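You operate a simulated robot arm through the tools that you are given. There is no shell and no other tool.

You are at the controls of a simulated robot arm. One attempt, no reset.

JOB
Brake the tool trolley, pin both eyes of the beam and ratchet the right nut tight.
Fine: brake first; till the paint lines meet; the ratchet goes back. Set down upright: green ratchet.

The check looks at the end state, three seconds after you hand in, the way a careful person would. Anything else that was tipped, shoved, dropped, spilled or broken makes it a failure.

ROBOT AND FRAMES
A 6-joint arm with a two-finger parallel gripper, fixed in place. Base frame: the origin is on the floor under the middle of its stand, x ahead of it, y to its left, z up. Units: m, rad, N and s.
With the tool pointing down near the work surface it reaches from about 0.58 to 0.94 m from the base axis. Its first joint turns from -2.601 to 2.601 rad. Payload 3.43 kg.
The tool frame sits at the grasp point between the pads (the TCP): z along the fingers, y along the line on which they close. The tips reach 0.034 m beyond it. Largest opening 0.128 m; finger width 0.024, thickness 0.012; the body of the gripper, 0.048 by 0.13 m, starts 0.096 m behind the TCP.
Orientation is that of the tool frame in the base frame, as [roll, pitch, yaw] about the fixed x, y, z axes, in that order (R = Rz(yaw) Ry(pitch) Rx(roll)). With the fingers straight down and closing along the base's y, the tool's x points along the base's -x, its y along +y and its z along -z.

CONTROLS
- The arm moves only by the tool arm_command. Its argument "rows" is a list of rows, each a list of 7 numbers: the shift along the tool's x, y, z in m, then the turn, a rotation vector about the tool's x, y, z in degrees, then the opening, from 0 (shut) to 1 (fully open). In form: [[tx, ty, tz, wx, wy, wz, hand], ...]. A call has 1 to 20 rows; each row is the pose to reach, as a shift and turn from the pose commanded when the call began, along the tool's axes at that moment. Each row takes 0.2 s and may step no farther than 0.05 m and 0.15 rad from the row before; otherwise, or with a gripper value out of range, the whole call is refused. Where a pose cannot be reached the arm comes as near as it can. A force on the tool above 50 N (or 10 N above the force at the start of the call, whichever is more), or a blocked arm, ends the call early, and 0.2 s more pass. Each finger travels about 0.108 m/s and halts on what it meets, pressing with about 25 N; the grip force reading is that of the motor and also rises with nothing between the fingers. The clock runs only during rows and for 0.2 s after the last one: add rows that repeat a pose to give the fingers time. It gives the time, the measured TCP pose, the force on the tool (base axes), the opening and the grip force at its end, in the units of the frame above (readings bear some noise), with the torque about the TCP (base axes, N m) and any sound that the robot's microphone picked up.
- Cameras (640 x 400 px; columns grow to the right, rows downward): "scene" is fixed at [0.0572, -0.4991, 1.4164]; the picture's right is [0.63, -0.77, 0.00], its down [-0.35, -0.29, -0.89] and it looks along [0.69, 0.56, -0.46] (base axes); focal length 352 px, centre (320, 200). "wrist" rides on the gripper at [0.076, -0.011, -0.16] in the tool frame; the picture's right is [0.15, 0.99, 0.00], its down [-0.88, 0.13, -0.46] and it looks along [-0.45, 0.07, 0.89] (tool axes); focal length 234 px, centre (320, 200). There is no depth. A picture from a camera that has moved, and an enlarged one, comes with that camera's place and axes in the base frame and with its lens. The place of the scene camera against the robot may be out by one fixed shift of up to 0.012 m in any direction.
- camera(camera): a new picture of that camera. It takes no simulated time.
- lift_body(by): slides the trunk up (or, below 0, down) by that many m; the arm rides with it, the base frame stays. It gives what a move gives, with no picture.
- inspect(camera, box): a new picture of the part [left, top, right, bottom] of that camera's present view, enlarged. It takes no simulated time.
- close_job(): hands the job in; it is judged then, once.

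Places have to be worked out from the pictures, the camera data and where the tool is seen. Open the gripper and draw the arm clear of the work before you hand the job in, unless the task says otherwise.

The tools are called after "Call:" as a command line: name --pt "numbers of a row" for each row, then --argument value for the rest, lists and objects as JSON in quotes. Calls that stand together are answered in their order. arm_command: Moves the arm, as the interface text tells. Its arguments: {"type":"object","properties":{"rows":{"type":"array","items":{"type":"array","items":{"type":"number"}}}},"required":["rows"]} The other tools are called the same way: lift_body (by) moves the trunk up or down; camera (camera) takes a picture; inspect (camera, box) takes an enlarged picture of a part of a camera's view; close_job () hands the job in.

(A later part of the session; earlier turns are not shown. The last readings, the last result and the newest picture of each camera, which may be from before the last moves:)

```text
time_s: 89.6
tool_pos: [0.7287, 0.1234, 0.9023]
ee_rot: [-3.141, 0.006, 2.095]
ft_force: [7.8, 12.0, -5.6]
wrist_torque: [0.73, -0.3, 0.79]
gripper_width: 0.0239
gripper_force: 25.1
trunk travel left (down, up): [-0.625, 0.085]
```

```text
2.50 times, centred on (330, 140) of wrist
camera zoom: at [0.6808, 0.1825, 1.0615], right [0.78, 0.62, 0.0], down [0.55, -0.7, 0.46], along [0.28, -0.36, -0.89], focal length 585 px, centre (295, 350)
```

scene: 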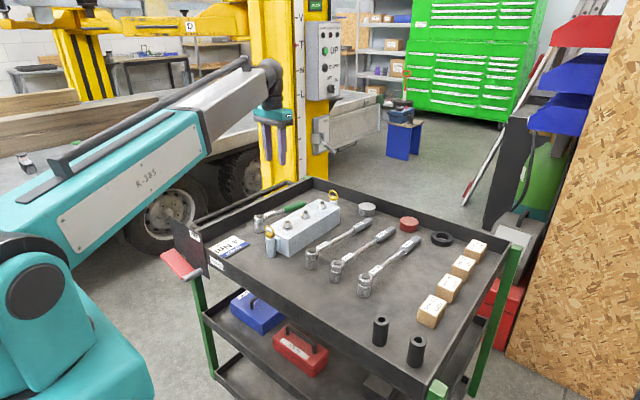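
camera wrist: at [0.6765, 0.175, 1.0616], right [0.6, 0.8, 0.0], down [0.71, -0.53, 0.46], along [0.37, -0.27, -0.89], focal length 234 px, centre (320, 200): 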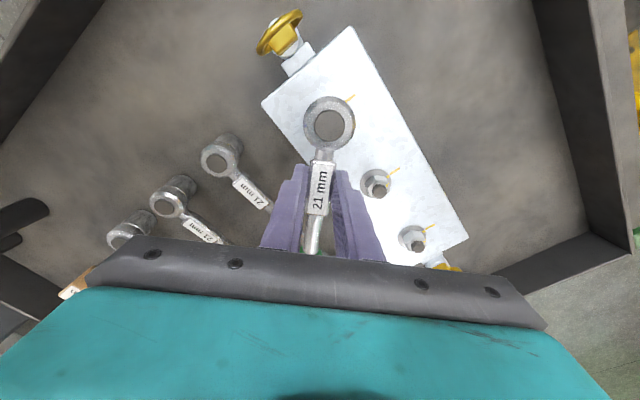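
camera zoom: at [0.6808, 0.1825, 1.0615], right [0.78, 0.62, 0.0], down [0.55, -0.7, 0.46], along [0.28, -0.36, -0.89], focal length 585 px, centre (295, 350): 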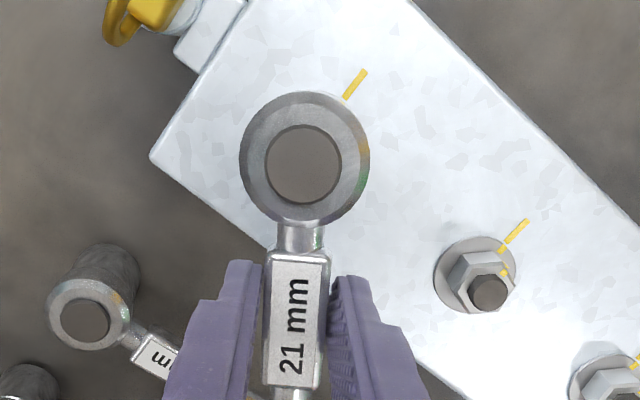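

The handle is now at about −54° azimuth and the nut resists about 1.4 Nm, with the handle starting to twist in the short-lever grip. I release, since the socket holds the ratchet on the nut, so I can regrip further out for leverage.

Call:
arm_command --pt "0 0 0 0 0 -2 0.2" --pt "0 0 0 0 0 -4 0.3" --pt "0 0 0 0 0 -5 0.4" --pt "0 0 0 0 0 -5 0.4"

Call:
inspect --camera "wrist" --box '[240, 60, 420, 220]'

Call:
inspect --camera "scene" --box '[245, 165, 365, 250]'

```text
time_s: 90.6
tool_pos: [0.7279, 0.122, 0.9025]
ee_rot: [-3.138, 0.004, 2.183]
ft_force: [0.7, 0.1, -0.3]
wrist_torque: [0.02, 0.02, 0.02]
gripper_width: 0.0513
gripper_force: 0.0
trunk travel left (down, up): [-0.625, 0.085]
```

```text
2.50 times, centred on (330, 140) of wrist
camera zoom: at [0.6747, 0.1765, 1.0622], right [0.73, 0.69, 0.0], down [0.61, -0.64, 0.46], along [0.31, -0.33, -0.89], focal length 585 px, centre (295, 350)
```

zoom: 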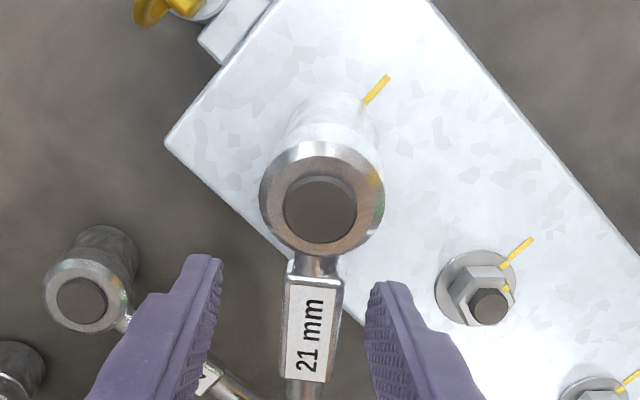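

```text
4.71 times, centred on (305, 208) of scene
camera zoom: at [0.0572, -0.4991, 1.4164], right [0.63, -0.77, 0.0], down [-0.35, -0.29, -0.89], along [0.69, 0.56, -0.46], focal length 1655 px, centre (391, 165)
```

zoom: 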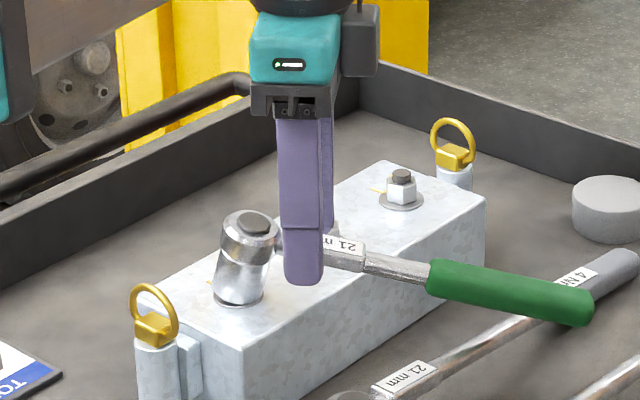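

On release the ratchet tipped: the handle end has dropped noticeably. I look closely at what it is resting on.

Call:
inspect --camera "scene" --box '[310, 205, 390, 255]'

Call:
inspect --camera "scene" --box '[280, 195, 344, 235]'

Call:
camera --camera "wrist"

```text
8.00 times, centred on (350, 230) of scene
camera zoom: at [0.0572, -0.4991, 1.4164], right [0.63, -0.77, 0.0], down [-0.35, -0.29, -0.89], along [0.69, 0.56, -0.46], focal length 2814 px, centre (80, -40)
```

zoom: 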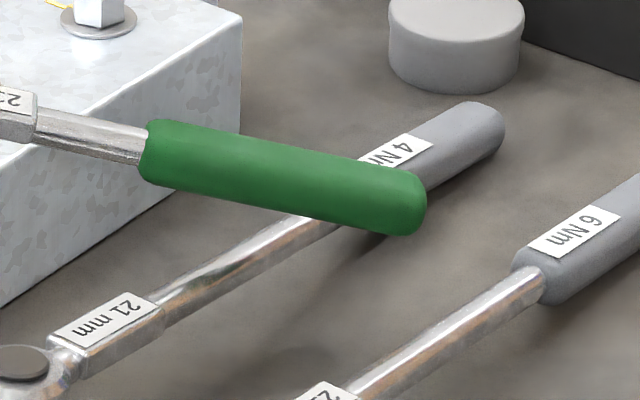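

```text
10.00 times, centred on (312, 215) of scene
camera zoom: at [0.0572, -0.4991, 1.4164], right [0.63, -0.77, 0.0], down [-0.35, -0.29, -0.89], along [0.69, 0.56, -0.46], focal length 3517 px, centre (400, 50)
```

zoom: 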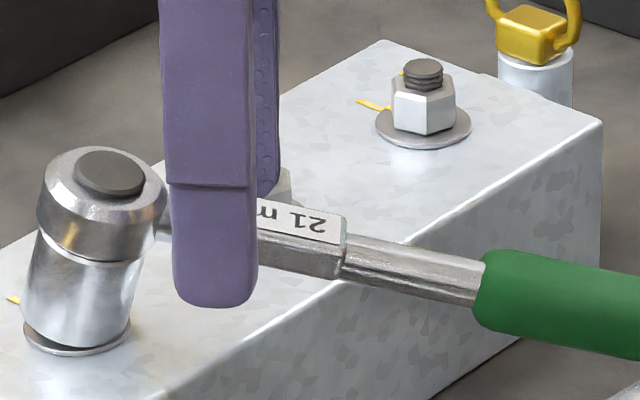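

```text
taken
camera wrist: at [0.6747, 0.1765, 1.0622], right [0.73, 0.69, 0.0], down [0.61, -0.64, 0.46], along [0.31, -0.33, -0.89], focal length 234 px, centre (320, 200)
```

wrist: 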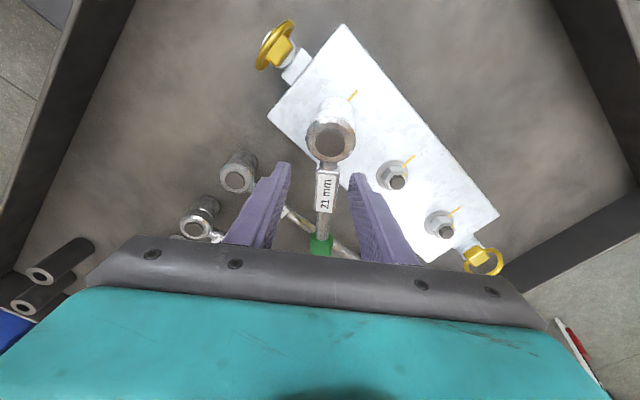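

The ratchet tips about 12° but hangs only on the nut, with its grip end near z≈0.835, clear of the 4 Nm wrench below by 2–3 cm. I regrip it on the green handle about 0.16 m out, with the tool tilted square to the handle.

Call:
arm_command --pt "0 0 -0.025 0 0 0 0.4" --pt "0 0 -0.05 0 0 0 0.4" --pt "-0.032 0.0027 -0.05 0 3 -0.5 0.4" --pt "-0.064 0.0054 -0.045 0 6 -1 0.45" --pt "-0.096 0.008 -0.035 0 9 -1.5 0.5" --pt "-0.128 0.0107 -0.0254 0 11.6 -1.9 0.5" --pt "-0.128 0.0107 -0.0254 0 11.6 -1.9 0.5"

Call:
inspect --camera "wrist" --box '[220, 40, 420, 240]'

Call:
inspect --camera "scene" --box '[255, 145, 375, 250]'

```text
time_s: 92.2
tool_pos: [0.8118, 0.0232, 0.9283]
ee_rot: [3.139, -0.199, 2.216]
ft_force: [-0.1, 0.7, 0.6]
wrist_torque: [0.02, 0.0, -0.01]
gripper_width: 0.0641
gripper_force: 0.0
trunk travel left (down, up): [-0.625, 0.085]
```

```text
2.00 times, centred on (320, 140) of wrist
camera zoom: at [0.7756, 0.0487, 1.1006], right [0.7, 0.71, 0.03], down [0.68, -0.68, 0.27], along [0.21, -0.17, -0.96], focal length 468 px, centre (320, 320)
```

zoom: 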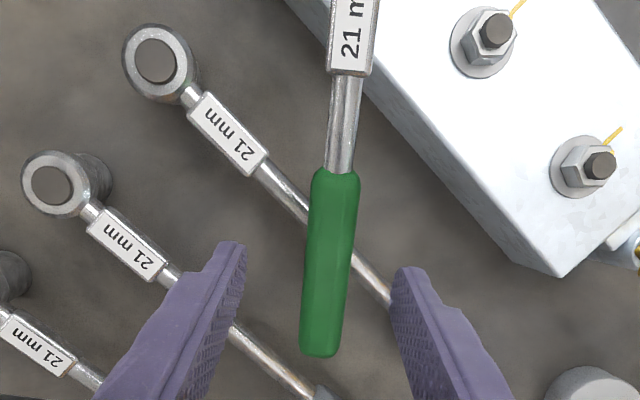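

```text
3.81 times, centred on (315, 198) of scene
camera zoom: at [0.0572, -0.4991, 1.4164], right [0.63, -0.77, 0.0], down [-0.35, -0.29, -0.89], along [0.69, 0.56, -0.46], focal length 1340 px, centre (339, 210)
```

zoom: 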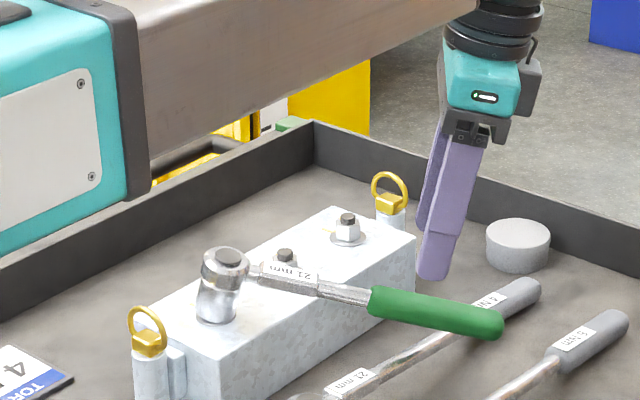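

The handle is actually at about −50° azimuth and 6 mm to the side of the gripper centre. I correct both and descend onto the green grip.

Call:
arm_command --pt "0 0.003 0.01 0 0 -1.5 0.5" --pt "0 0.006 0.025 0 0 -3 0.5" --pt "0 0.006 0.045 0 0 -3 0.5" --pt "0 0.006 0.06 0 0 -3 0.5" --pt "0 0.006 0.06 0 0 -3 0.5"

Call:
inspect --camera "wrist" --box '[220, 40, 420, 240]'

Call:
inspect --camera "scene" --box '[275, 165, 375, 250]'

```text
time_s: 93.4
tool_pos: [0.808, 0.0359, 0.869]
ee_rot: [3.13, -0.199, 2.268]
ft_force: [-0.2, -0.4, 0.4]
wrist_torque: [-0.02, 0.03, -0.03]
gripper_width: 0.064
gripper_force: 0.0
trunk travel left (down, up): [-0.625, 0.085]
```

```text
2.00 times, centred on (320, 140) of wrist
camera zoom: at [0.7704, 0.059, 1.0408], right [0.67, 0.74, 0.04], down [0.71, -0.65, 0.27], along [0.23, -0.15, -0.96], focal length 468 px, centre (320, 320)
```

zoom: 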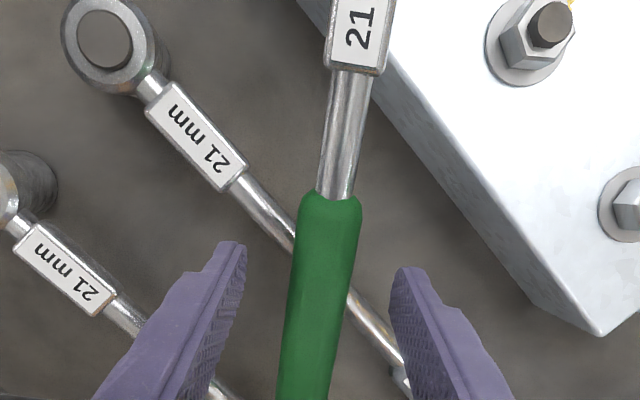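

```text
4.71 times, centred on (325, 208) of scene
camera zoom: at [0.0572, -0.4991, 1.4164], right [0.63, -0.77, 0.0], down [-0.35, -0.29, -0.89], along [0.69, 0.56, -0.46], focal length 1655 px, centre (296, 165)
```

zoom: 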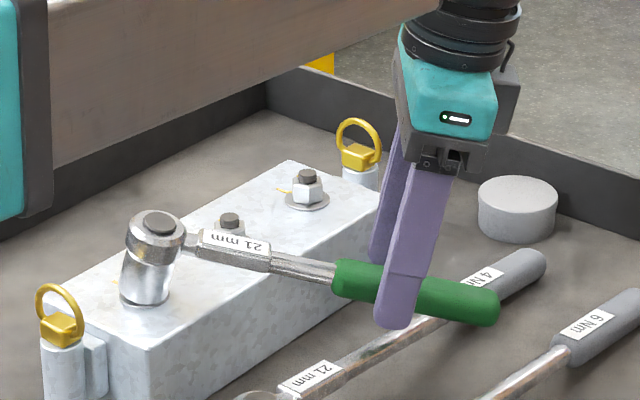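

The fingers straddle the green grip correctly. I go 5 mm deeper and close.

Call:
arm_command --pt "0 0 0.005 0 0 0 0.5" --pt "0 0 0.006 0 0 0 0.35" --pt "0 0 0.006 0 0 0 0.2" --pt "0 0 0.006 0 0 0 0.0" --pt "0 0 0.006 0 0 0 0.0" --pt "0 0 0.006 0 0 0 0.0"

Call:
inspect --camera "wrist" --box '[220, 40, 420, 240]'

Call:
inspect --camera "scene" --box '[255, 165, 375, 250]'

```text
time_s: 94.8
tool_pos: [0.8074, 0.037, 0.8634]
ee_rot: [3.13, -0.2, 2.269]
ft_force: [1.0, 0.0, 0.8]
wrist_torque: [0.11, -0.11, -0.08]
gripper_width: 0.0271
gripper_force: 25.3
trunk travel left (down, up): [-0.625, 0.085]
```

```text
2.00 times, centred on (320, 140) of wrist
camera zoom: at [0.7697, 0.0599, 1.0349], right [0.67, 0.74, 0.04], down [0.71, -0.65, 0.27], along [0.23, -0.15, -0.96], focal length 468 px, centre (320, 320)
```

zoom: 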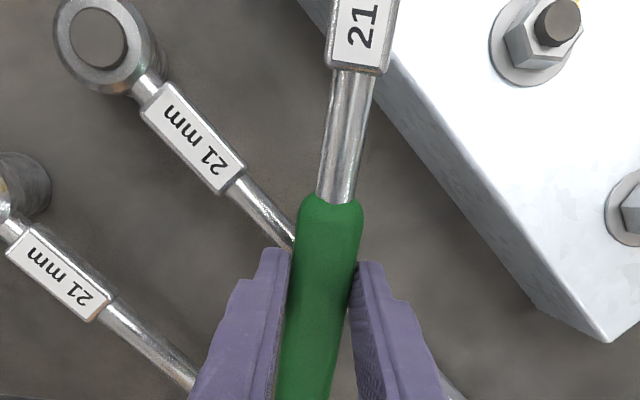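

```text
4.71 times, centred on (315, 208) of scene
camera zoom: at [0.0572, -0.4991, 1.4164], right [0.63, -0.77, 0.0], down [-0.35, -0.29, -0.89], along [0.69, 0.56, -0.46], focal length 1655 px, centre (344, 165)
```

zoom: 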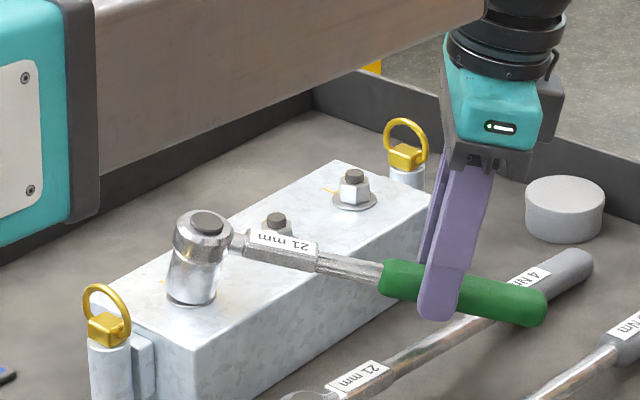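

The grip is firm on the green handle. I raise the handle back to level about the nut, rotating the tool to vertical as it rises.

Call:
arm_command --pt "0.0022 0.0001 -0.0067 0 -2.3 0 0" --pt "0.0046 0.0002 -0.0134 0 -4.6 0 0" --pt "0.0072 0.0003 -0.0201 0 -6.9 0 0" --pt "0.01 0.0004 -0.0268 0 -9.2 0 0" --pt "0.013 0.0005 -0.0335 0 -11.5 0 0" --pt "0.013 0.0005 -0.0335 0 -11.5 0 0"

Call:
inspect --camera "wrist" --box '[220, 0, 420, 240]'

Call:
inspect --camera "scene" --box '[245, 165, 365, 250]'

```text
time_s: 96.2
tool_pos: [0.8041, 0.0422, 0.9006]
ee_rot: [3.129, 0.003, 2.268]
ft_force: [-0.5, 3.3, -2.6]
wrist_torque: [0.08, -0.08, -0.3]
gripper_width: 0.0259
gripper_force: 24.7
trunk travel left (down, up): [-0.625, 0.085]
```

```text
1.67 times, centred on (320, 120) of wrist
camera zoom: at [0.7445, 0.091, 1.0584], right [0.67, 0.75, 0.01], down [0.66, -0.59, 0.46], along [0.35, -0.3, -0.89], focal length 390 px, centre (320, 333)
```

zoom: 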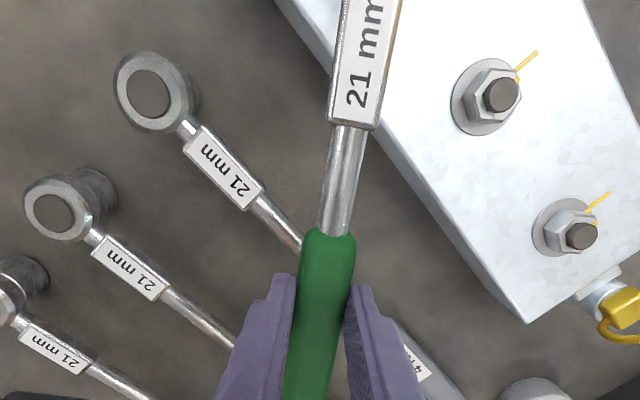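

```text
4.71 times, centred on (305, 208) of scene
camera zoom: at [0.0572, -0.4991, 1.4164], right [0.63, -0.77, 0.0], down [-0.35, -0.29, -0.89], along [0.69, 0.56, -0.46], focal length 1655 px, centre (391, 165)
```

zoom: 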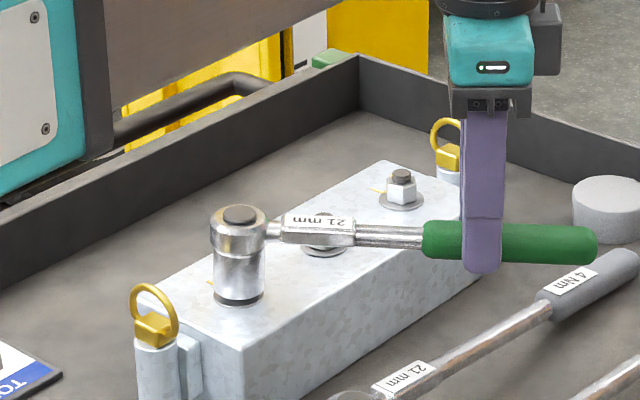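

The handle is level again at −51° azimuth with the socket seated. I turn another 12° clockwise with the longer lever.

Call:
arm_command --pt "0.0003 -0.0083 0 0 0 3 0" --pt "0.001 -0.0165 0 0 0 6 0" --pt "0.0022 -0.0247 0 0 0 9 0" --pt "0.0038 -0.0328 0 0 0 12 0"

Call:
inspect --camera "wrist" --box '[220, 0, 420, 240]'

Call:
inspect --camera "scene" --box '[245, 165, 365, 250]'

```text
time_s: 97.2
tool_pos: [0.7771, 0.0245, 0.8992]
ee_rot: [3.127, -0.002, 2.056]
ft_force: [8.3, 7.3, -1.1]
wrist_torque: [0.47, -0.38, 0.05]
gripper_width: 0.0258
gripper_force: 25.4
trunk travel left (down, up): [-0.625, 0.085]
```

```text
1.67 times, centred on (320, 120) of wrist
camera zoom: at [0.7294, 0.0843, 1.058], right [0.81, 0.59, 0.01], down [0.52, -0.72, 0.46], along [0.28, -0.36, -0.89], focal length 390 px, centre (320, 333)
```

zoom: 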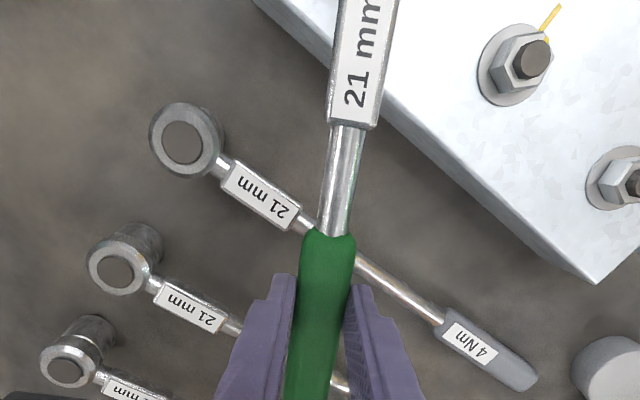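

```text
4.71 times, centred on (305, 208) of scene
camera zoom: at [0.0572, -0.4991, 1.4164], right [0.63, -0.77, 0.0], down [-0.35, -0.29, -0.89], along [0.69, 0.56, -0.46], focal length 1655 px, centre (391, 165)
```

zoom: 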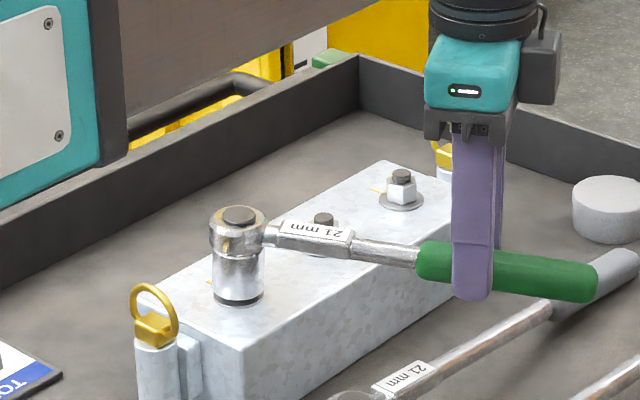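

The resisting torque is about 1.7 Nm at −62°, rising steadily. I turn another 9°.

Call:
arm_command --pt "0.0003 -0.0083 0 0 0 3 0" --pt "0.001 -0.0165 0 0 0 6 0" --pt "0.0022 -0.0247 0 0 0 9 0" --pt "0.0022 -0.0247 0 0 0 9 0"

Call:
inspect --camera "scene" --box '[245, 165, 365, 250]'

```text
time_s: 98.2
tool_pos: [0.7542, 0.0163, 0.8964]
ee_rot: [3.13, -0.003, 1.9]
ft_force: [10.9, 11.3, -0.5]
wrist_torque: [0.82, -0.48, 0.08]
gripper_width: 0.0259
gripper_force: 24.9
trunk travel left (down, up): [-0.625, 0.085]
```

```text
4.71 times, centred on (305, 208) of scene
camera zoom: at [0.0572, -0.4991, 1.4164], right [0.63, -0.77, 0.0], down [-0.35, -0.29, -0.89], along [0.69, 0.56, -0.46], focal length 1655 px, centre (391, 165)
```

zoom: 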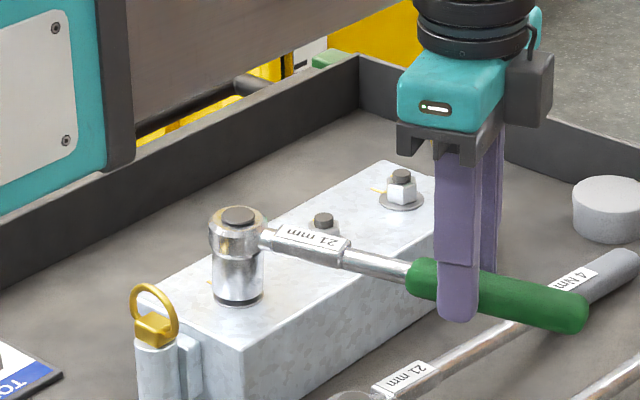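

Torque is about 2.2 Nm at −71°. The initial paint offset measured 83–85° and the handle started near 0°, so the nut is still short; I turn another 8.5° before checking the marks.

Call:
arm_command --pt "0.0004 -0.0082 0 0 0 3 0" --pt "0.0012 -0.0163 0 0 0 6 0" --pt "0.0021 -0.0231 0 0 0 8.5 0" --pt "0.0021 -0.0231 0 0 0 8.5 0"

Call:
inspect --camera "scene" --box '[245, 165, 365, 250]'

Call:
camera --camera "wrist"

```text
time_s: 99.2
tool_pos: [0.7306, 0.0098, 0.8977]
ee_rot: [3.129, -0.005, 1.751]
ft_force: [13.0, 11.3, -1.3]
wrist_torque: [0.68, -0.63, 0.27]
gripper_width: 0.0257
gripper_force: 25.7
trunk travel left (down, up): [-0.625, 0.085]
```

```text
4.71 times, centred on (305, 208) of scene
camera zoom: at [0.0572, -0.4991, 1.4164], right [0.63, -0.77, 0.0], down [-0.35, -0.29, -0.89], along [0.69, 0.56, -0.46], focal length 1655 px, centre (391, 165)
```

zoom: 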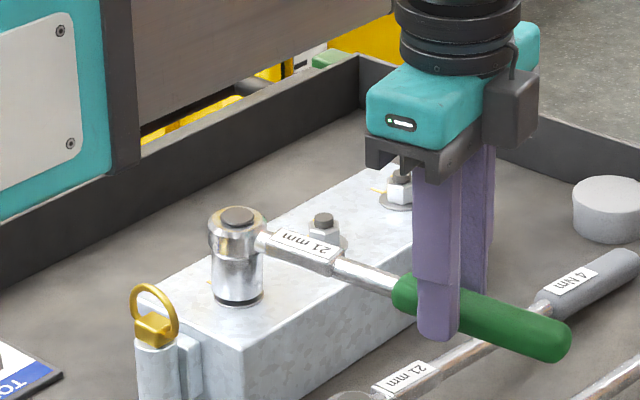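

```text
taken
camera wrist: at [0.7048, 0.0798, 1.057], right [0.95, 0.32, 0.01], down [0.28, -0.85, 0.45], along [0.16, -0.43, -0.89], focal length 234 px, centre (320, 200)
```

wrist: 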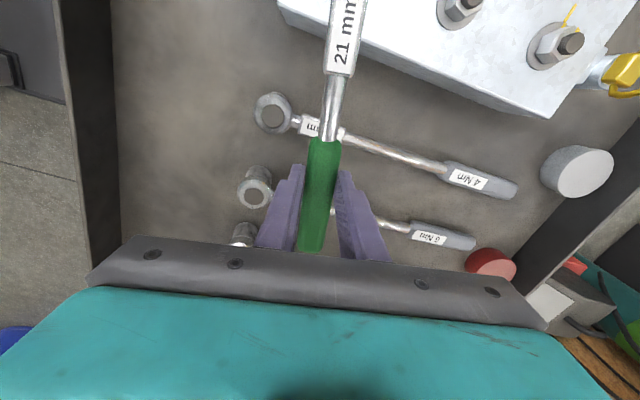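

The handle is at −80° with about 2.6 Nm. I back off 2° to unload, lift the socket off and shift aside so the wrist camera can see the nut's paint marks.

Call:
arm_command --pt "0.0 0.0028 0 0 0 -1 0" --pt "0.0001 0.0055 0 0 0 -2 0" --pt "0.0001 0.0055 -0.008 0 0 -2 0" --pt "0.0001 0.0055 -0.016 0 0 -2 0" --pt "0.0001 0.0055 -0.028 0 0 -2 0" --pt "0.0001 0.0055 -0.042 0 0 -2 0" --pt "0.0001 0.0055 -0.055 0 0 -2 0" --pt "0.018 0.021 -0.055 0 0 -2 0" --pt "0.036 0.037 -0.055 0 0 -2 0" --pt "0.052 0.052 -0.055 0 0 -2 0" --pt "0.052 0.052 -0.055 0 0 -2 0"

Call:
camera --camera "wrist"

Call:
inspect --camera "scene" --box '[245, 165, 365, 250]'

```text
time_s: 101.6
tool_pos: [0.7718, 0.0688, 0.9538]
ee_rot: [3.13, -0.004, 1.786]
ft_force: [0.1, -0.2, -3.5]
wrist_torque: [-0.23, -0.04, 0.02]
gripper_width: 0.0255
gripper_force: 24.9
trunk travel left (down, up): [-0.625, 0.085]
```

```text
taken
camera wrist: at [0.7426, 0.1385, 1.113], right [0.94, 0.35, 0.01], down [0.31, -0.84, 0.45], along [0.17, -0.42, -0.89], focal length 234 px, centre (320, 200)
```

wrist: 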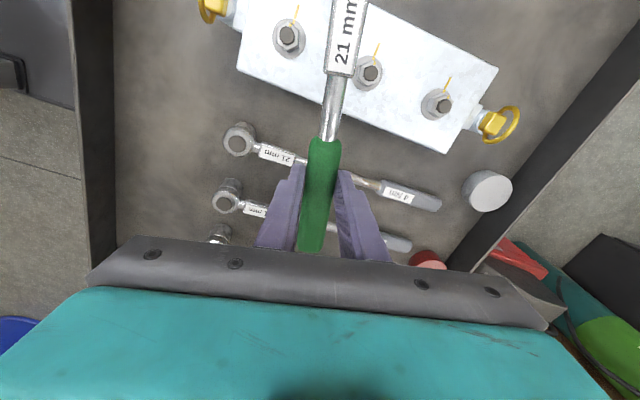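

```text
4.71 times, centred on (305, 208) of scene
camera zoom: at [0.0572, -0.4991, 1.4164], right [0.63, -0.77, 0.0], down [-0.35, -0.29, -0.89], along [0.69, 0.56, -0.46], focal length 1655 px, centre (391, 165)
```

zoom: 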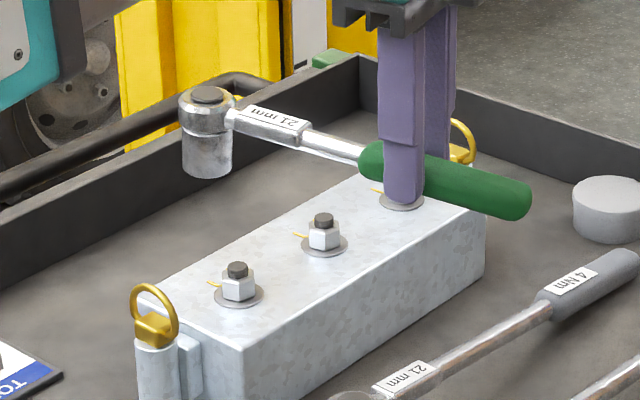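

The nut T is visible again and sits down on its washer. I enlarge the nuts to compare paint marks.

Call:
inspect --camera "wrist" --box '[268, 0, 328, 70]'

Call:
inspect --camera "wrist" --box '[345, 30, 405, 100]'

Call:
inspect --camera "scene" --box '[280, 205, 320, 235]'

```text
5.71 times, centred on (298, 35) of wrist
camera zoom: at [0.7426, 0.1385, 1.113], right [0.94, 0.35, 0.01], down [0.31, -0.84, 0.45], along [0.17, -0.42, -0.89], focal length 1338 px, centre (446, 1143)
```

zoom: 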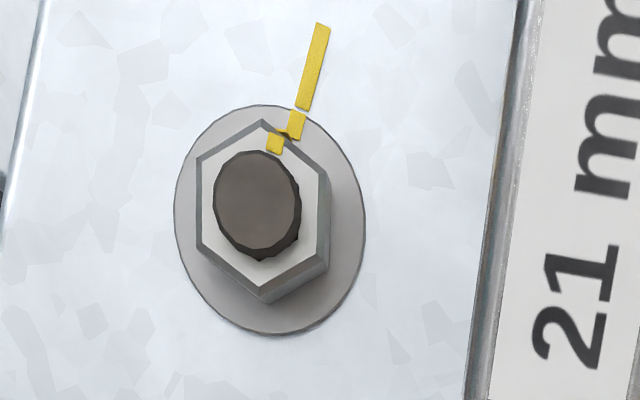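

```text
5.71 times, centred on (375, 65) of wrist
camera zoom: at [0.7426, 0.1385, 1.113], right [0.94, 0.35, 0.01], down [0.31, -0.84, 0.45], along [0.17, -0.42, -0.89], focal length 1338 px, centre (6, 971)
```

zoom: 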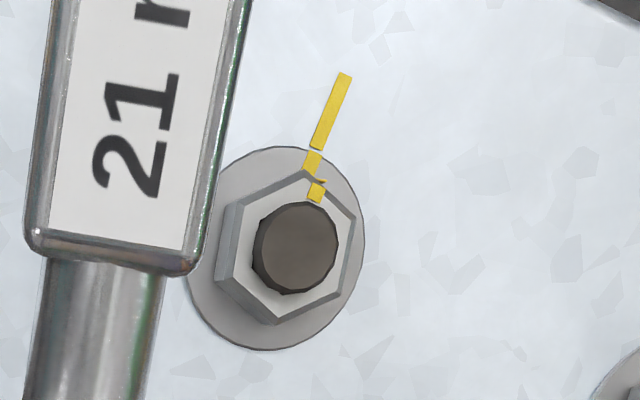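

```text
13.33 times, centred on (300, 220) of scene
camera zoom: at [0.0572, -0.4991, 1.4164], right [0.63, -0.77, 0.0], down [-0.35, -0.29, -0.89], along [0.69, 0.56, -0.46], focal length 4690 px, centre (587, -67)
```

zoom: 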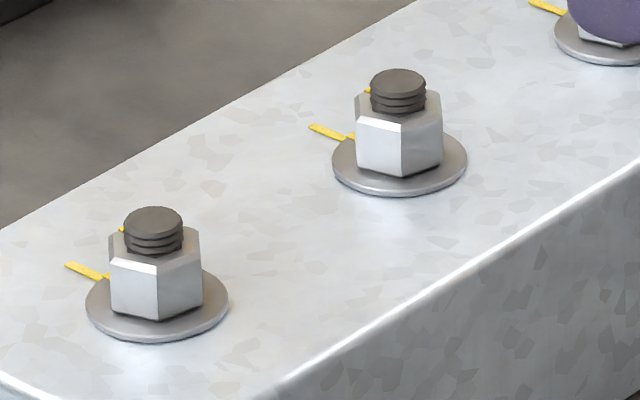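

The nut is seated and its mark measures about 95° against the line at about 90°, so roughly 5–8° remain. I shift to place the camera more directly above nut T for a better measurement.

Call:
arm_command --pt "0.022 0.001 0 0 0 0 0" --pt "0.044 0.002 0 0 0 0 0" --pt "0.065 0.004 0 0 0 0 0" --pt "0.065 0.004 0 0 0 0 0"

Call:
inspect --camera "wrist" --box '[250, 80, 320, 150]'

Call:
camera --camera "wrist"

```text
time_s: 102.6
tool_pos: [0.7611, 0.1332, 0.9554]
ee_rot: [3.129, -0.005, 1.785]
ft_force: [-0.3, -0.1, -4.2]
wrist_torque: [-0.21, -0.05, 0.02]
gripper_width: 0.0258
gripper_force: 24.7
trunk travel left (down, up): [-0.625, 0.085]
```

```text
5.71 times, centred on (285, 115) of wrist
camera zoom: at [0.7327, 0.2021, 1.1139], right [0.94, 0.35, 0.01], down [0.31, -0.84, 0.45], along [0.17, -0.42, -0.89], focal length 1338 px, centre (520, 686)
```

zoom: 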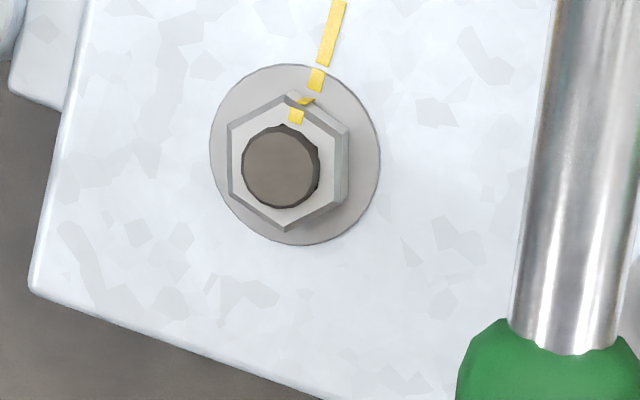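

```text
taken
camera wrist: at [0.7327, 0.2021, 1.1139], right [0.94, 0.35, 0.01], down [0.31, -0.84, 0.45], along [0.17, -0.42, -0.89], focal length 234 px, centre (320, 200)
```

wrist: 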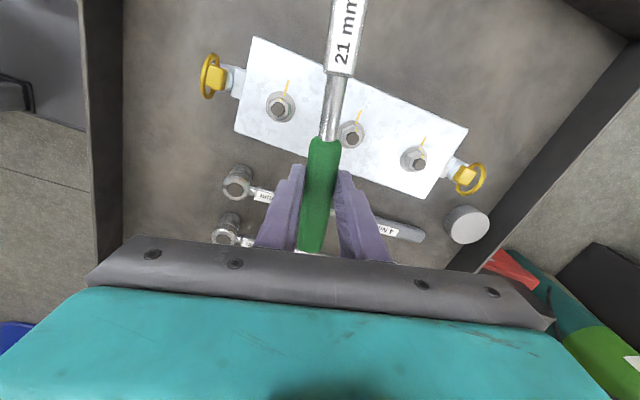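

From here the nut T mark is about 5° short of the line. I check the two reference nuts in the same view to calibrate what "meeting" looks like.

Call:
inspect --camera "wrist" --box '[380, 125, 450, 195]'

Call:
inspect --camera "wrist" --box '[335, 100, 385, 150]'

Call:
inspect --camera "wrist" --box '[265, 75, 305, 115]'

```text
5.71 times, centred on (415, 160) of wrist
camera zoom: at [0.7327, 0.2021, 1.1139], right [0.94, 0.35, 0.01], down [0.31, -0.84, 0.45], along [0.17, -0.42, -0.89], focal length 1338 px, centre (-223, 429)
```

zoom: 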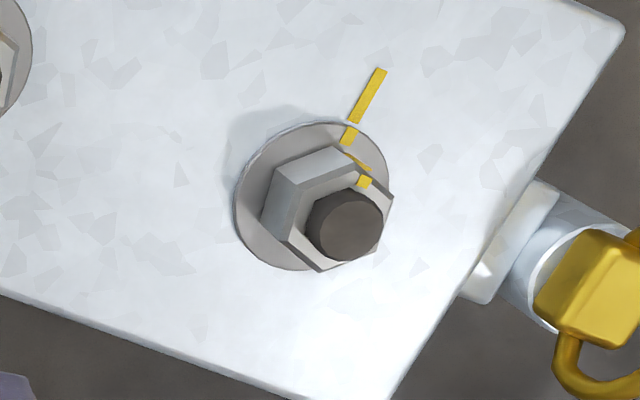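

```text
8.00 times, centred on (360, 125) of wrist
camera zoom: at [0.7327, 0.2021, 1.1139], right [0.94, 0.35, 0.01], down [0.31, -0.84, 0.45], along [0.17, -0.42, -0.89], focal length 1873 px, centre (0, 800)
```

zoom: 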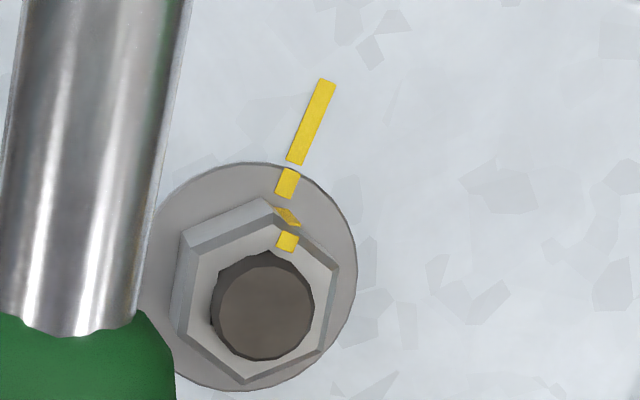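

```text
10.00 times, centred on (285, 95) of wrist
camera zoom: at [0.7327, 0.2021, 1.1139], right [0.94, 0.35, 0.01], down [0.31, -0.84, 0.45], along [0.17, -0.42, -0.89], focal length 2342 px, centre (670, 1250)
```

zoom: 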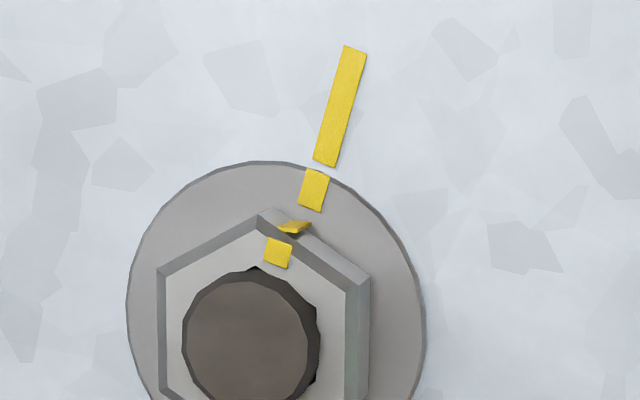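

The T mark is only about 3–5° short of its line. I bring the socket back over the nut at the same height, with a small inward correction, and check alignment before lowering.

Call:
arm_command --pt "-0.03 -0.01 0 0 0 0 0" --pt "-0.06 -0.022 0 0 0 0 0" --pt "-0.09 -0.036 0 0 0 0 0" --pt "-0.1154 -0.0505 0 0 0 0 0" --pt "-0.1154 -0.0505 0 0 0 0 0"

Call:
inspect --camera "scene" --box '[255, 185, 295, 235]'

Call:
camera --camera "wrist"

```text
time_s: 103.8
tool_pos: [0.737, 0.0101, 0.9526]
ee_rot: [3.128, -0.005, 1.786]
ft_force: [-0.3, 0.0, -4.0]
wrist_torque: [-0.21, -0.06, -0.03]
gripper_width: 0.0258
gripper_force: 24.9
trunk travel left (down, up): [-0.625, 0.085]
```

```text
8.00 times, centred on (275, 210) of scene
camera zoom: at [0.0572, -0.4991, 1.4164], right [0.63, -0.77, 0.0], down [-0.35, -0.29, -0.89], along [0.69, 0.56, -0.46], focal length 2814 px, centre (680, 120)
```

zoom: 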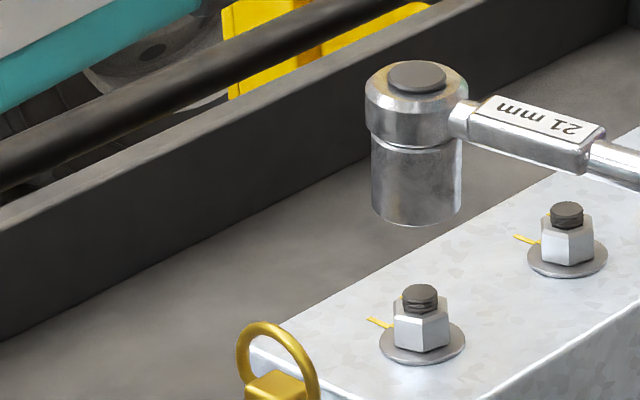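

```text
taken
camera wrist: at [0.7079, 0.0786, 1.1124], right [0.93, 0.36, 0.01], down [0.31, -0.84, 0.45], along [0.17, -0.42, -0.89], focal length 234 px, centre (320, 200)
```

wrist: 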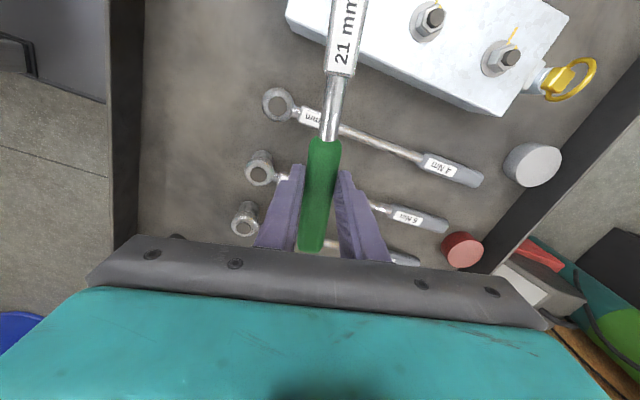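

The socket lines up with the bolt as before. I lower it back onto the nut.

Call:
arm_command --pt "0 0 0.012 0 0 0 0" --pt "0 0 0.024 0 0 0 0" --pt "0 0 0.034 0 0 0 0" --pt "0 0 0.042 0 0 0 0" --pt "0 0 0.048 0 0 0 0" --pt "0 0 0.054 0 0 0 0" --pt "0 0 0.054 0 0 0 0"

Call:
inspect --camera "scene" --box '[255, 185, 295, 235]'

```text
time_s: 105.4
tool_pos: [0.7385, 0.0108, 0.8997]
ee_rot: [3.13, -0.003, 1.786]
ft_force: [0.5, -1.0, -3.8]
wrist_torque: [-0.26, -0.08, 0.0]
gripper_width: 0.0256
gripper_force: 24.9
trunk travel left (down, up): [-0.625, 0.085]
```

```text
8.00 times, centred on (275, 210) of scene
camera zoom: at [0.0572, -0.4991, 1.4164], right [0.63, -0.77, 0.0], down [-0.35, -0.29, -0.89], along [0.69, 0.56, -0.46], focal length 2814 px, centre (680, 120)
```

zoom: 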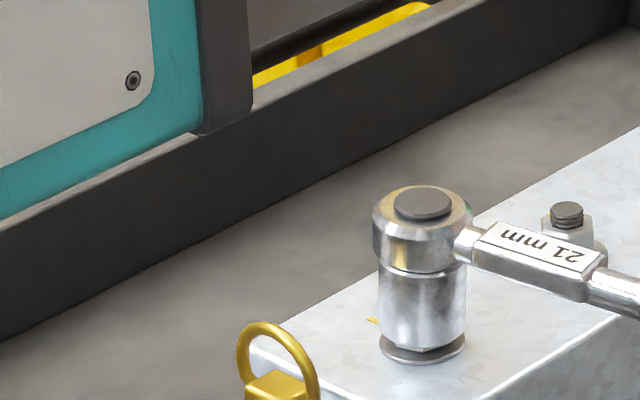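

The socket is seated again. I turn clockwise about 5.5° from the backed-off angle and read the torque.

Call:
arm_command --pt "0.0001 -0.0054 0 0 0 2 0" --pt "0.0004 -0.0108 0 0 0 4 0" --pt "0.0007 -0.0149 0 0 0 5.5 0" --pt "0.0007 -0.0149 0 0 0 5.5 0"

Call:
inspect --camera "scene" --box '[255, 185, 295, 235]'

```text
time_s: 106.4
tool_pos: [0.7246, 0.0082, 0.8984]
ee_rot: [3.128, -0.007, 1.691]
ft_force: [4.6, 3.5, -3.0]
wrist_torque: [0.19, -0.25, 0.71]
gripper_width: 0.0258
gripper_force: 25.1
trunk travel left (down, up): [-0.625, 0.085]
```

```text
8.00 times, centred on (275, 210) of scene
camera zoom: at [0.0572, -0.4991, 1.4164], right [0.63, -0.77, 0.0], down [-0.35, -0.29, -0.89], along [0.69, 0.56, -0.46], focal length 2814 px, centre (680, 120)
```

zoom: 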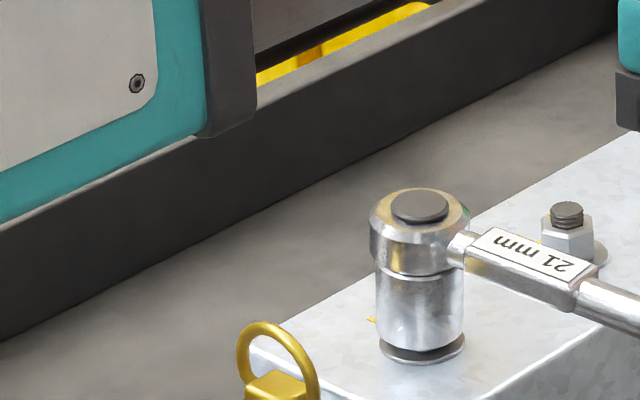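

Torque is only about 1.5 Nm, below the previous 2.6 Nm, so the nut has probably not moved further yet. I check the handle's angle in the grip.

Call:
inspect --camera "wrist" --box '[220, 0, 420, 240]'

```text
1.67 times, centred on (320, 120) of wrist
camera zoom: at [0.7013, 0.0797, 1.0586], right [0.96, 0.26, 0.01], down [0.23, -0.86, 0.45], along [0.13, -0.43, -0.89], focal length 390 px, centre (320, 333)
```

zoom: 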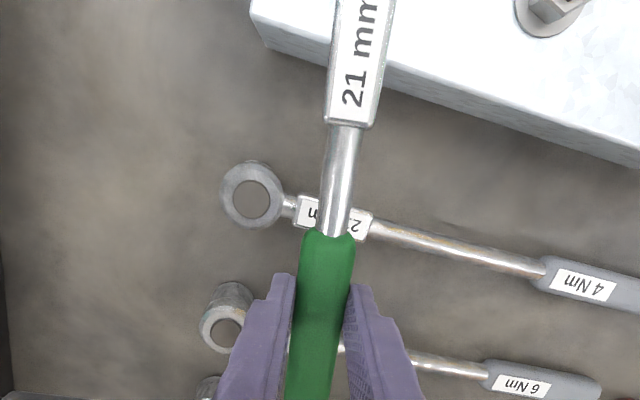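

The handle is square in the grip at about −83°. I turn 3° more and read the torque.

Call:
arm_command --pt "0.0001 -0.0041 0 0 0 1.5 0" --pt "0.0002 -0.0082 0 0 0 3 0" --pt "0.0002 -0.0082 0 0 0 3 0"

```text
time_s: 107.2
tool_pos: [0.7171, 0.0075, 0.8982]
ee_rot: [3.129, -0.008, 1.639]
ft_force: [14.4, 7.1, 0.2]
wrist_torque: [0.72, -0.68, 0.49]
gripper_width: 0.0262
gripper_force: 25.1
trunk travel left (down, up): [-0.625, 0.085]
```

Torque now reads about 2.8 Nm, above the earlier value, so the nut has moved on. I back off, lift and look at the marks again.

Call:
arm_command --pt "0.0 0.004 0 0 0 -1.5 0" --pt "0.0002 0.0082 0 0 0 -3 0" --pt "0.0002 0.0082 -0.008 0 0 -3 0" --pt "0.0002 0.0082 -0.016 0 0 -3 0" --pt "0.0002 0.0082 -0.028 0 0 -3 0" --pt "0.0002 0.0082 -0.042 0 0 -3 0" --pt "0.0002 0.0082 -0.056 0 0 -3 0" --pt "0.03 0.022 -0.056 0 0 -3 0" --pt "0.06 0.036 -0.056 0 0 -3 0" --pt "0.09 0.05 -0.056 0 0 -3 0" --pt "0.115 0.06 -0.056 0 0 -3 0" --pt "0.115 0.06 -0.056 0 0 -3 0"

Call:
camera --camera "wrist"

Call:
inspect --camera "wrist" --box '[240, 75, 310, 145]'

```text
time_s: 109.8
tool_pos: [0.767, 0.1252, 0.9564]
ee_rot: [3.13, -0.006, 1.691]
ft_force: [0.5, 0.2, -4.3]
wrist_torque: [-0.19, -0.03, 0.0]
gripper_width: 0.0256
gripper_force: 25.1
trunk travel left (down, up): [-0.625, 0.085]
```

```text
taken
camera wrist: at [0.7444, 0.1965, 1.1163], right [0.96, 0.26, 0.01], down [0.23, -0.86, 0.45], along [0.13, -0.43, -0.89], focal length 234 px, centre (320, 200)
```

wrist: 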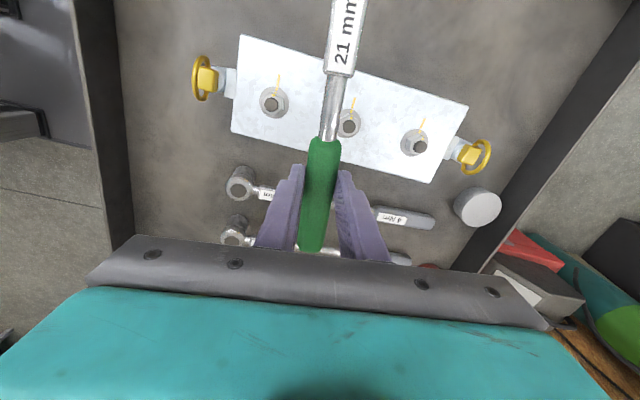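

```text
5.71 times, centred on (275, 110) of wrist
camera zoom: at [0.7444, 0.1965, 1.1163], right [0.96, 0.26, 0.01], down [0.23, -0.86, 0.45], along [0.13, -0.43, -0.89], focal length 1338 px, centre (577, 714)
```

zoom: 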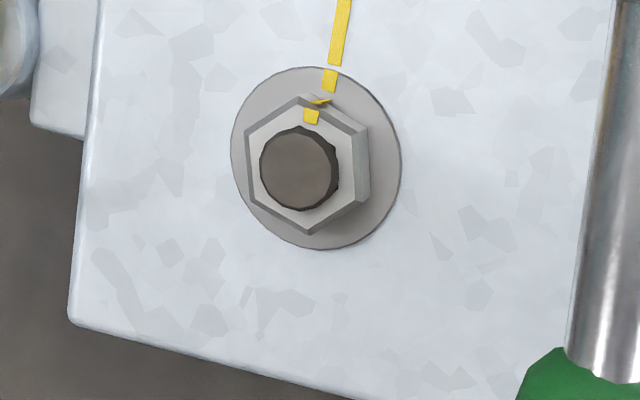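

I zoom in tightly on nut T and on the middle nut for comparison.

Call:
inspect --camera "wrist" --box '[256, 70, 296, 120]'

Call:
inspect --camera "wrist" --box '[335, 90, 375, 140]'

Call:
inspect --camera "wrist" --box '[396, 110, 436, 160]'

```text
8.00 times, centred on (276, 95) of wrist
camera zoom: at [0.7444, 0.1965, 1.1163], right [0.96, 0.26, 0.01], down [0.23, -0.86, 0.45], along [0.13, -0.43, -0.89], focal length 1873 px, centre (672, 1040)
```

zoom: 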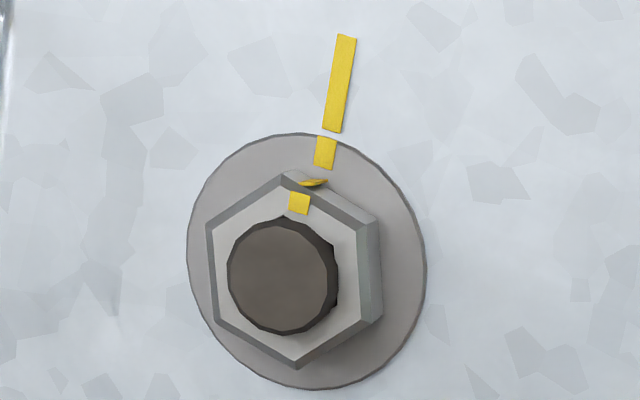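

```text
8.00 times, centred on (355, 115) of wrist
camera zoom: at [0.7444, 0.1965, 1.1163], right [0.96, 0.26, 0.01], down [0.23, -0.86, 0.45], along [0.13, -0.43, -0.89], focal length 1873 px, centre (40, 880)
```

zoom: 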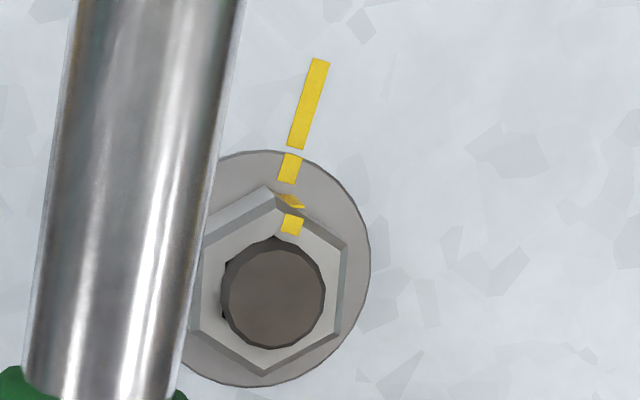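

```text
8.00 times, centred on (416, 135) of wrist
camera zoom: at [0.7444, 0.1965, 1.1163], right [0.96, 0.26, 0.01], down [0.23, -0.86, 0.45], along [0.13, -0.43, -0.89], focal length 1873 px, centre (-448, 720)
```

zoom: 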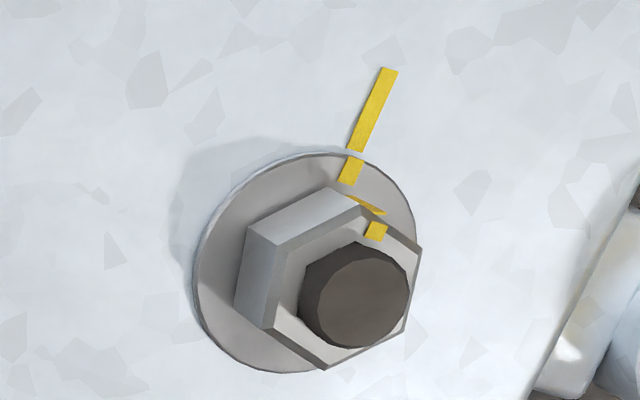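

The T mark now lines up with its beam line to within about 1°, and the nut is down on its washer, so tightening is done. To carry the ratchet back I need the near-head grip, so I set it on the nut once more as a rest and first return above it.

Call:
arm_command --pt "-0.03 -0.012 0 0 0 0 0" --pt "-0.06 -0.026 0 0 0 0 0" --pt "-0.09 -0.04 0 0 0 0 0" --pt "-0.1148 -0.0518 0 0 0 0 0" --pt "-0.1148 -0.0518 0 0 0 0 0"

Call:
inspect --camera "scene" --box '[255, 185, 295, 235]'

```text
time_s: 111.0
tool_pos: [0.729, 0.005, 0.9559]
ee_rot: [3.131, -0.004, 1.69]
ft_force: [0.6, 0.0, -4.2]
wrist_torque: [-0.24, -0.02, -0.03]
gripper_width: 0.0257
gripper_force: 24.7
trunk travel left (down, up): [-0.625, 0.085]
```

```text
8.00 times, centred on (275, 210) of scene
camera zoom: at [0.0572, -0.4991, 1.4164], right [0.63, -0.77, 0.0], down [-0.35, -0.29, -0.89], along [0.69, 0.56, -0.46], focal length 2814 px, centre (680, 120)
```

zoom: 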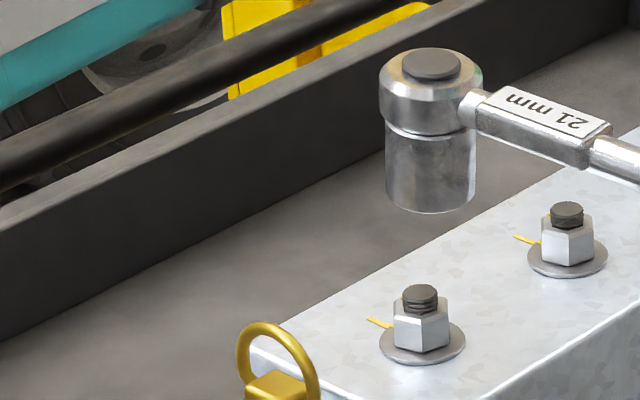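

The socket sits about 6 mm off because my return shift used the rotated tool axes. I apply the computed correction of (−6.3, +2.2) mm and recheck.

Call:
arm_command --pt "0.0015 -0.003 0 0 0 0 0" --pt "0.0029 -0.006 0 0 0 0 0" --pt "0.0029 -0.006 0 0 0 0 0"

Call:
inspect --camera "scene" --box '[255, 185, 295, 235]'

```text
time_s: 111.8
tool_pos: [0.7226, 0.0083, 0.9557]
ee_rot: [3.131, -0.005, 1.692]
ft_force: [0.3, 0.8, -4.1]
wrist_torque: [-0.24, -0.02, -0.01]
gripper_width: 0.0256
gripper_force: 24.6
trunk travel left (down, up): [-0.625, 0.085]
```

```text
8.00 times, centred on (275, 210) of scene
camera zoom: at [0.0572, -0.4991, 1.4164], right [0.63, -0.77, 0.0], down [-0.35, -0.29, -0.89], along [0.69, 0.56, -0.46], focal length 2814 px, centre (680, 120)
```

zoom: 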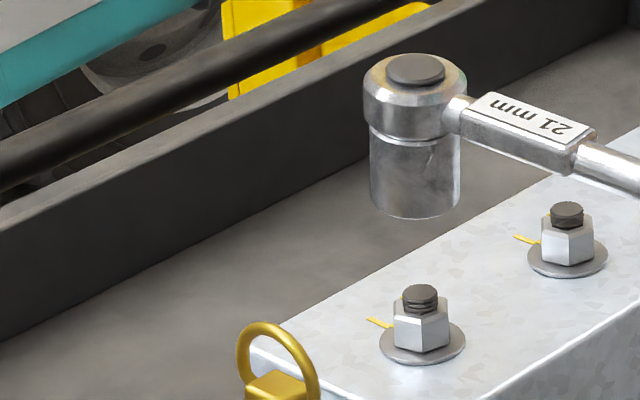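

The socket is over the bolt again. I lower it onto the nut.

Call:
arm_command --pt "0 0 0.012 0 0 0 0" --pt "0 0 0.024 0 0 0 0" --pt "0 0 0.036 0 0 0 0" --pt "0 0 0.044 0 0 0 0" --pt "0 0 0.05 0 0 0 0" --pt "0 0 0.056 0 0 0 0" --pt "0 0 0.056 0 0 0 0"

Call:
inspect --camera "scene" --box '[255, 185, 315, 245]'

```text
time_s: 113.4
tool_pos: [0.7231, 0.0083, 0.8991]
ee_rot: [3.131, -0.005, 1.691]
ft_force: [-0.3, 0.8, -3.4]
wrist_torque: [-0.23, -0.06, 0.03]
gripper_width: 0.0258
gripper_force: 25.2
trunk travel left (down, up): [-0.625, 0.085]
```

```text
6.67 times, centred on (285, 215) of scene
camera zoom: at [0.0572, -0.4991, 1.4164], right [0.63, -0.77, 0.0], down [-0.35, -0.29, -0.89], along [0.69, 0.56, -0.46], focal length 2345 px, centre (553, 100)
```

zoom: 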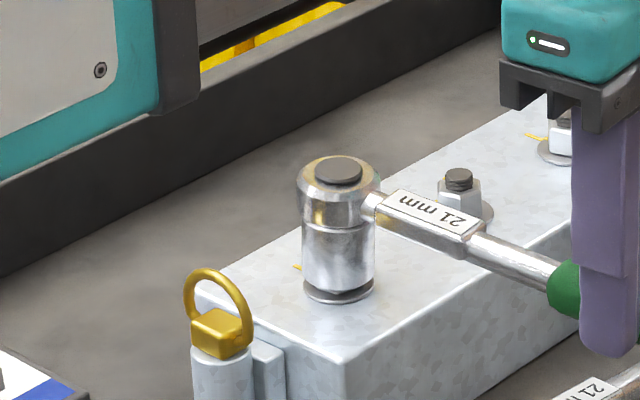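

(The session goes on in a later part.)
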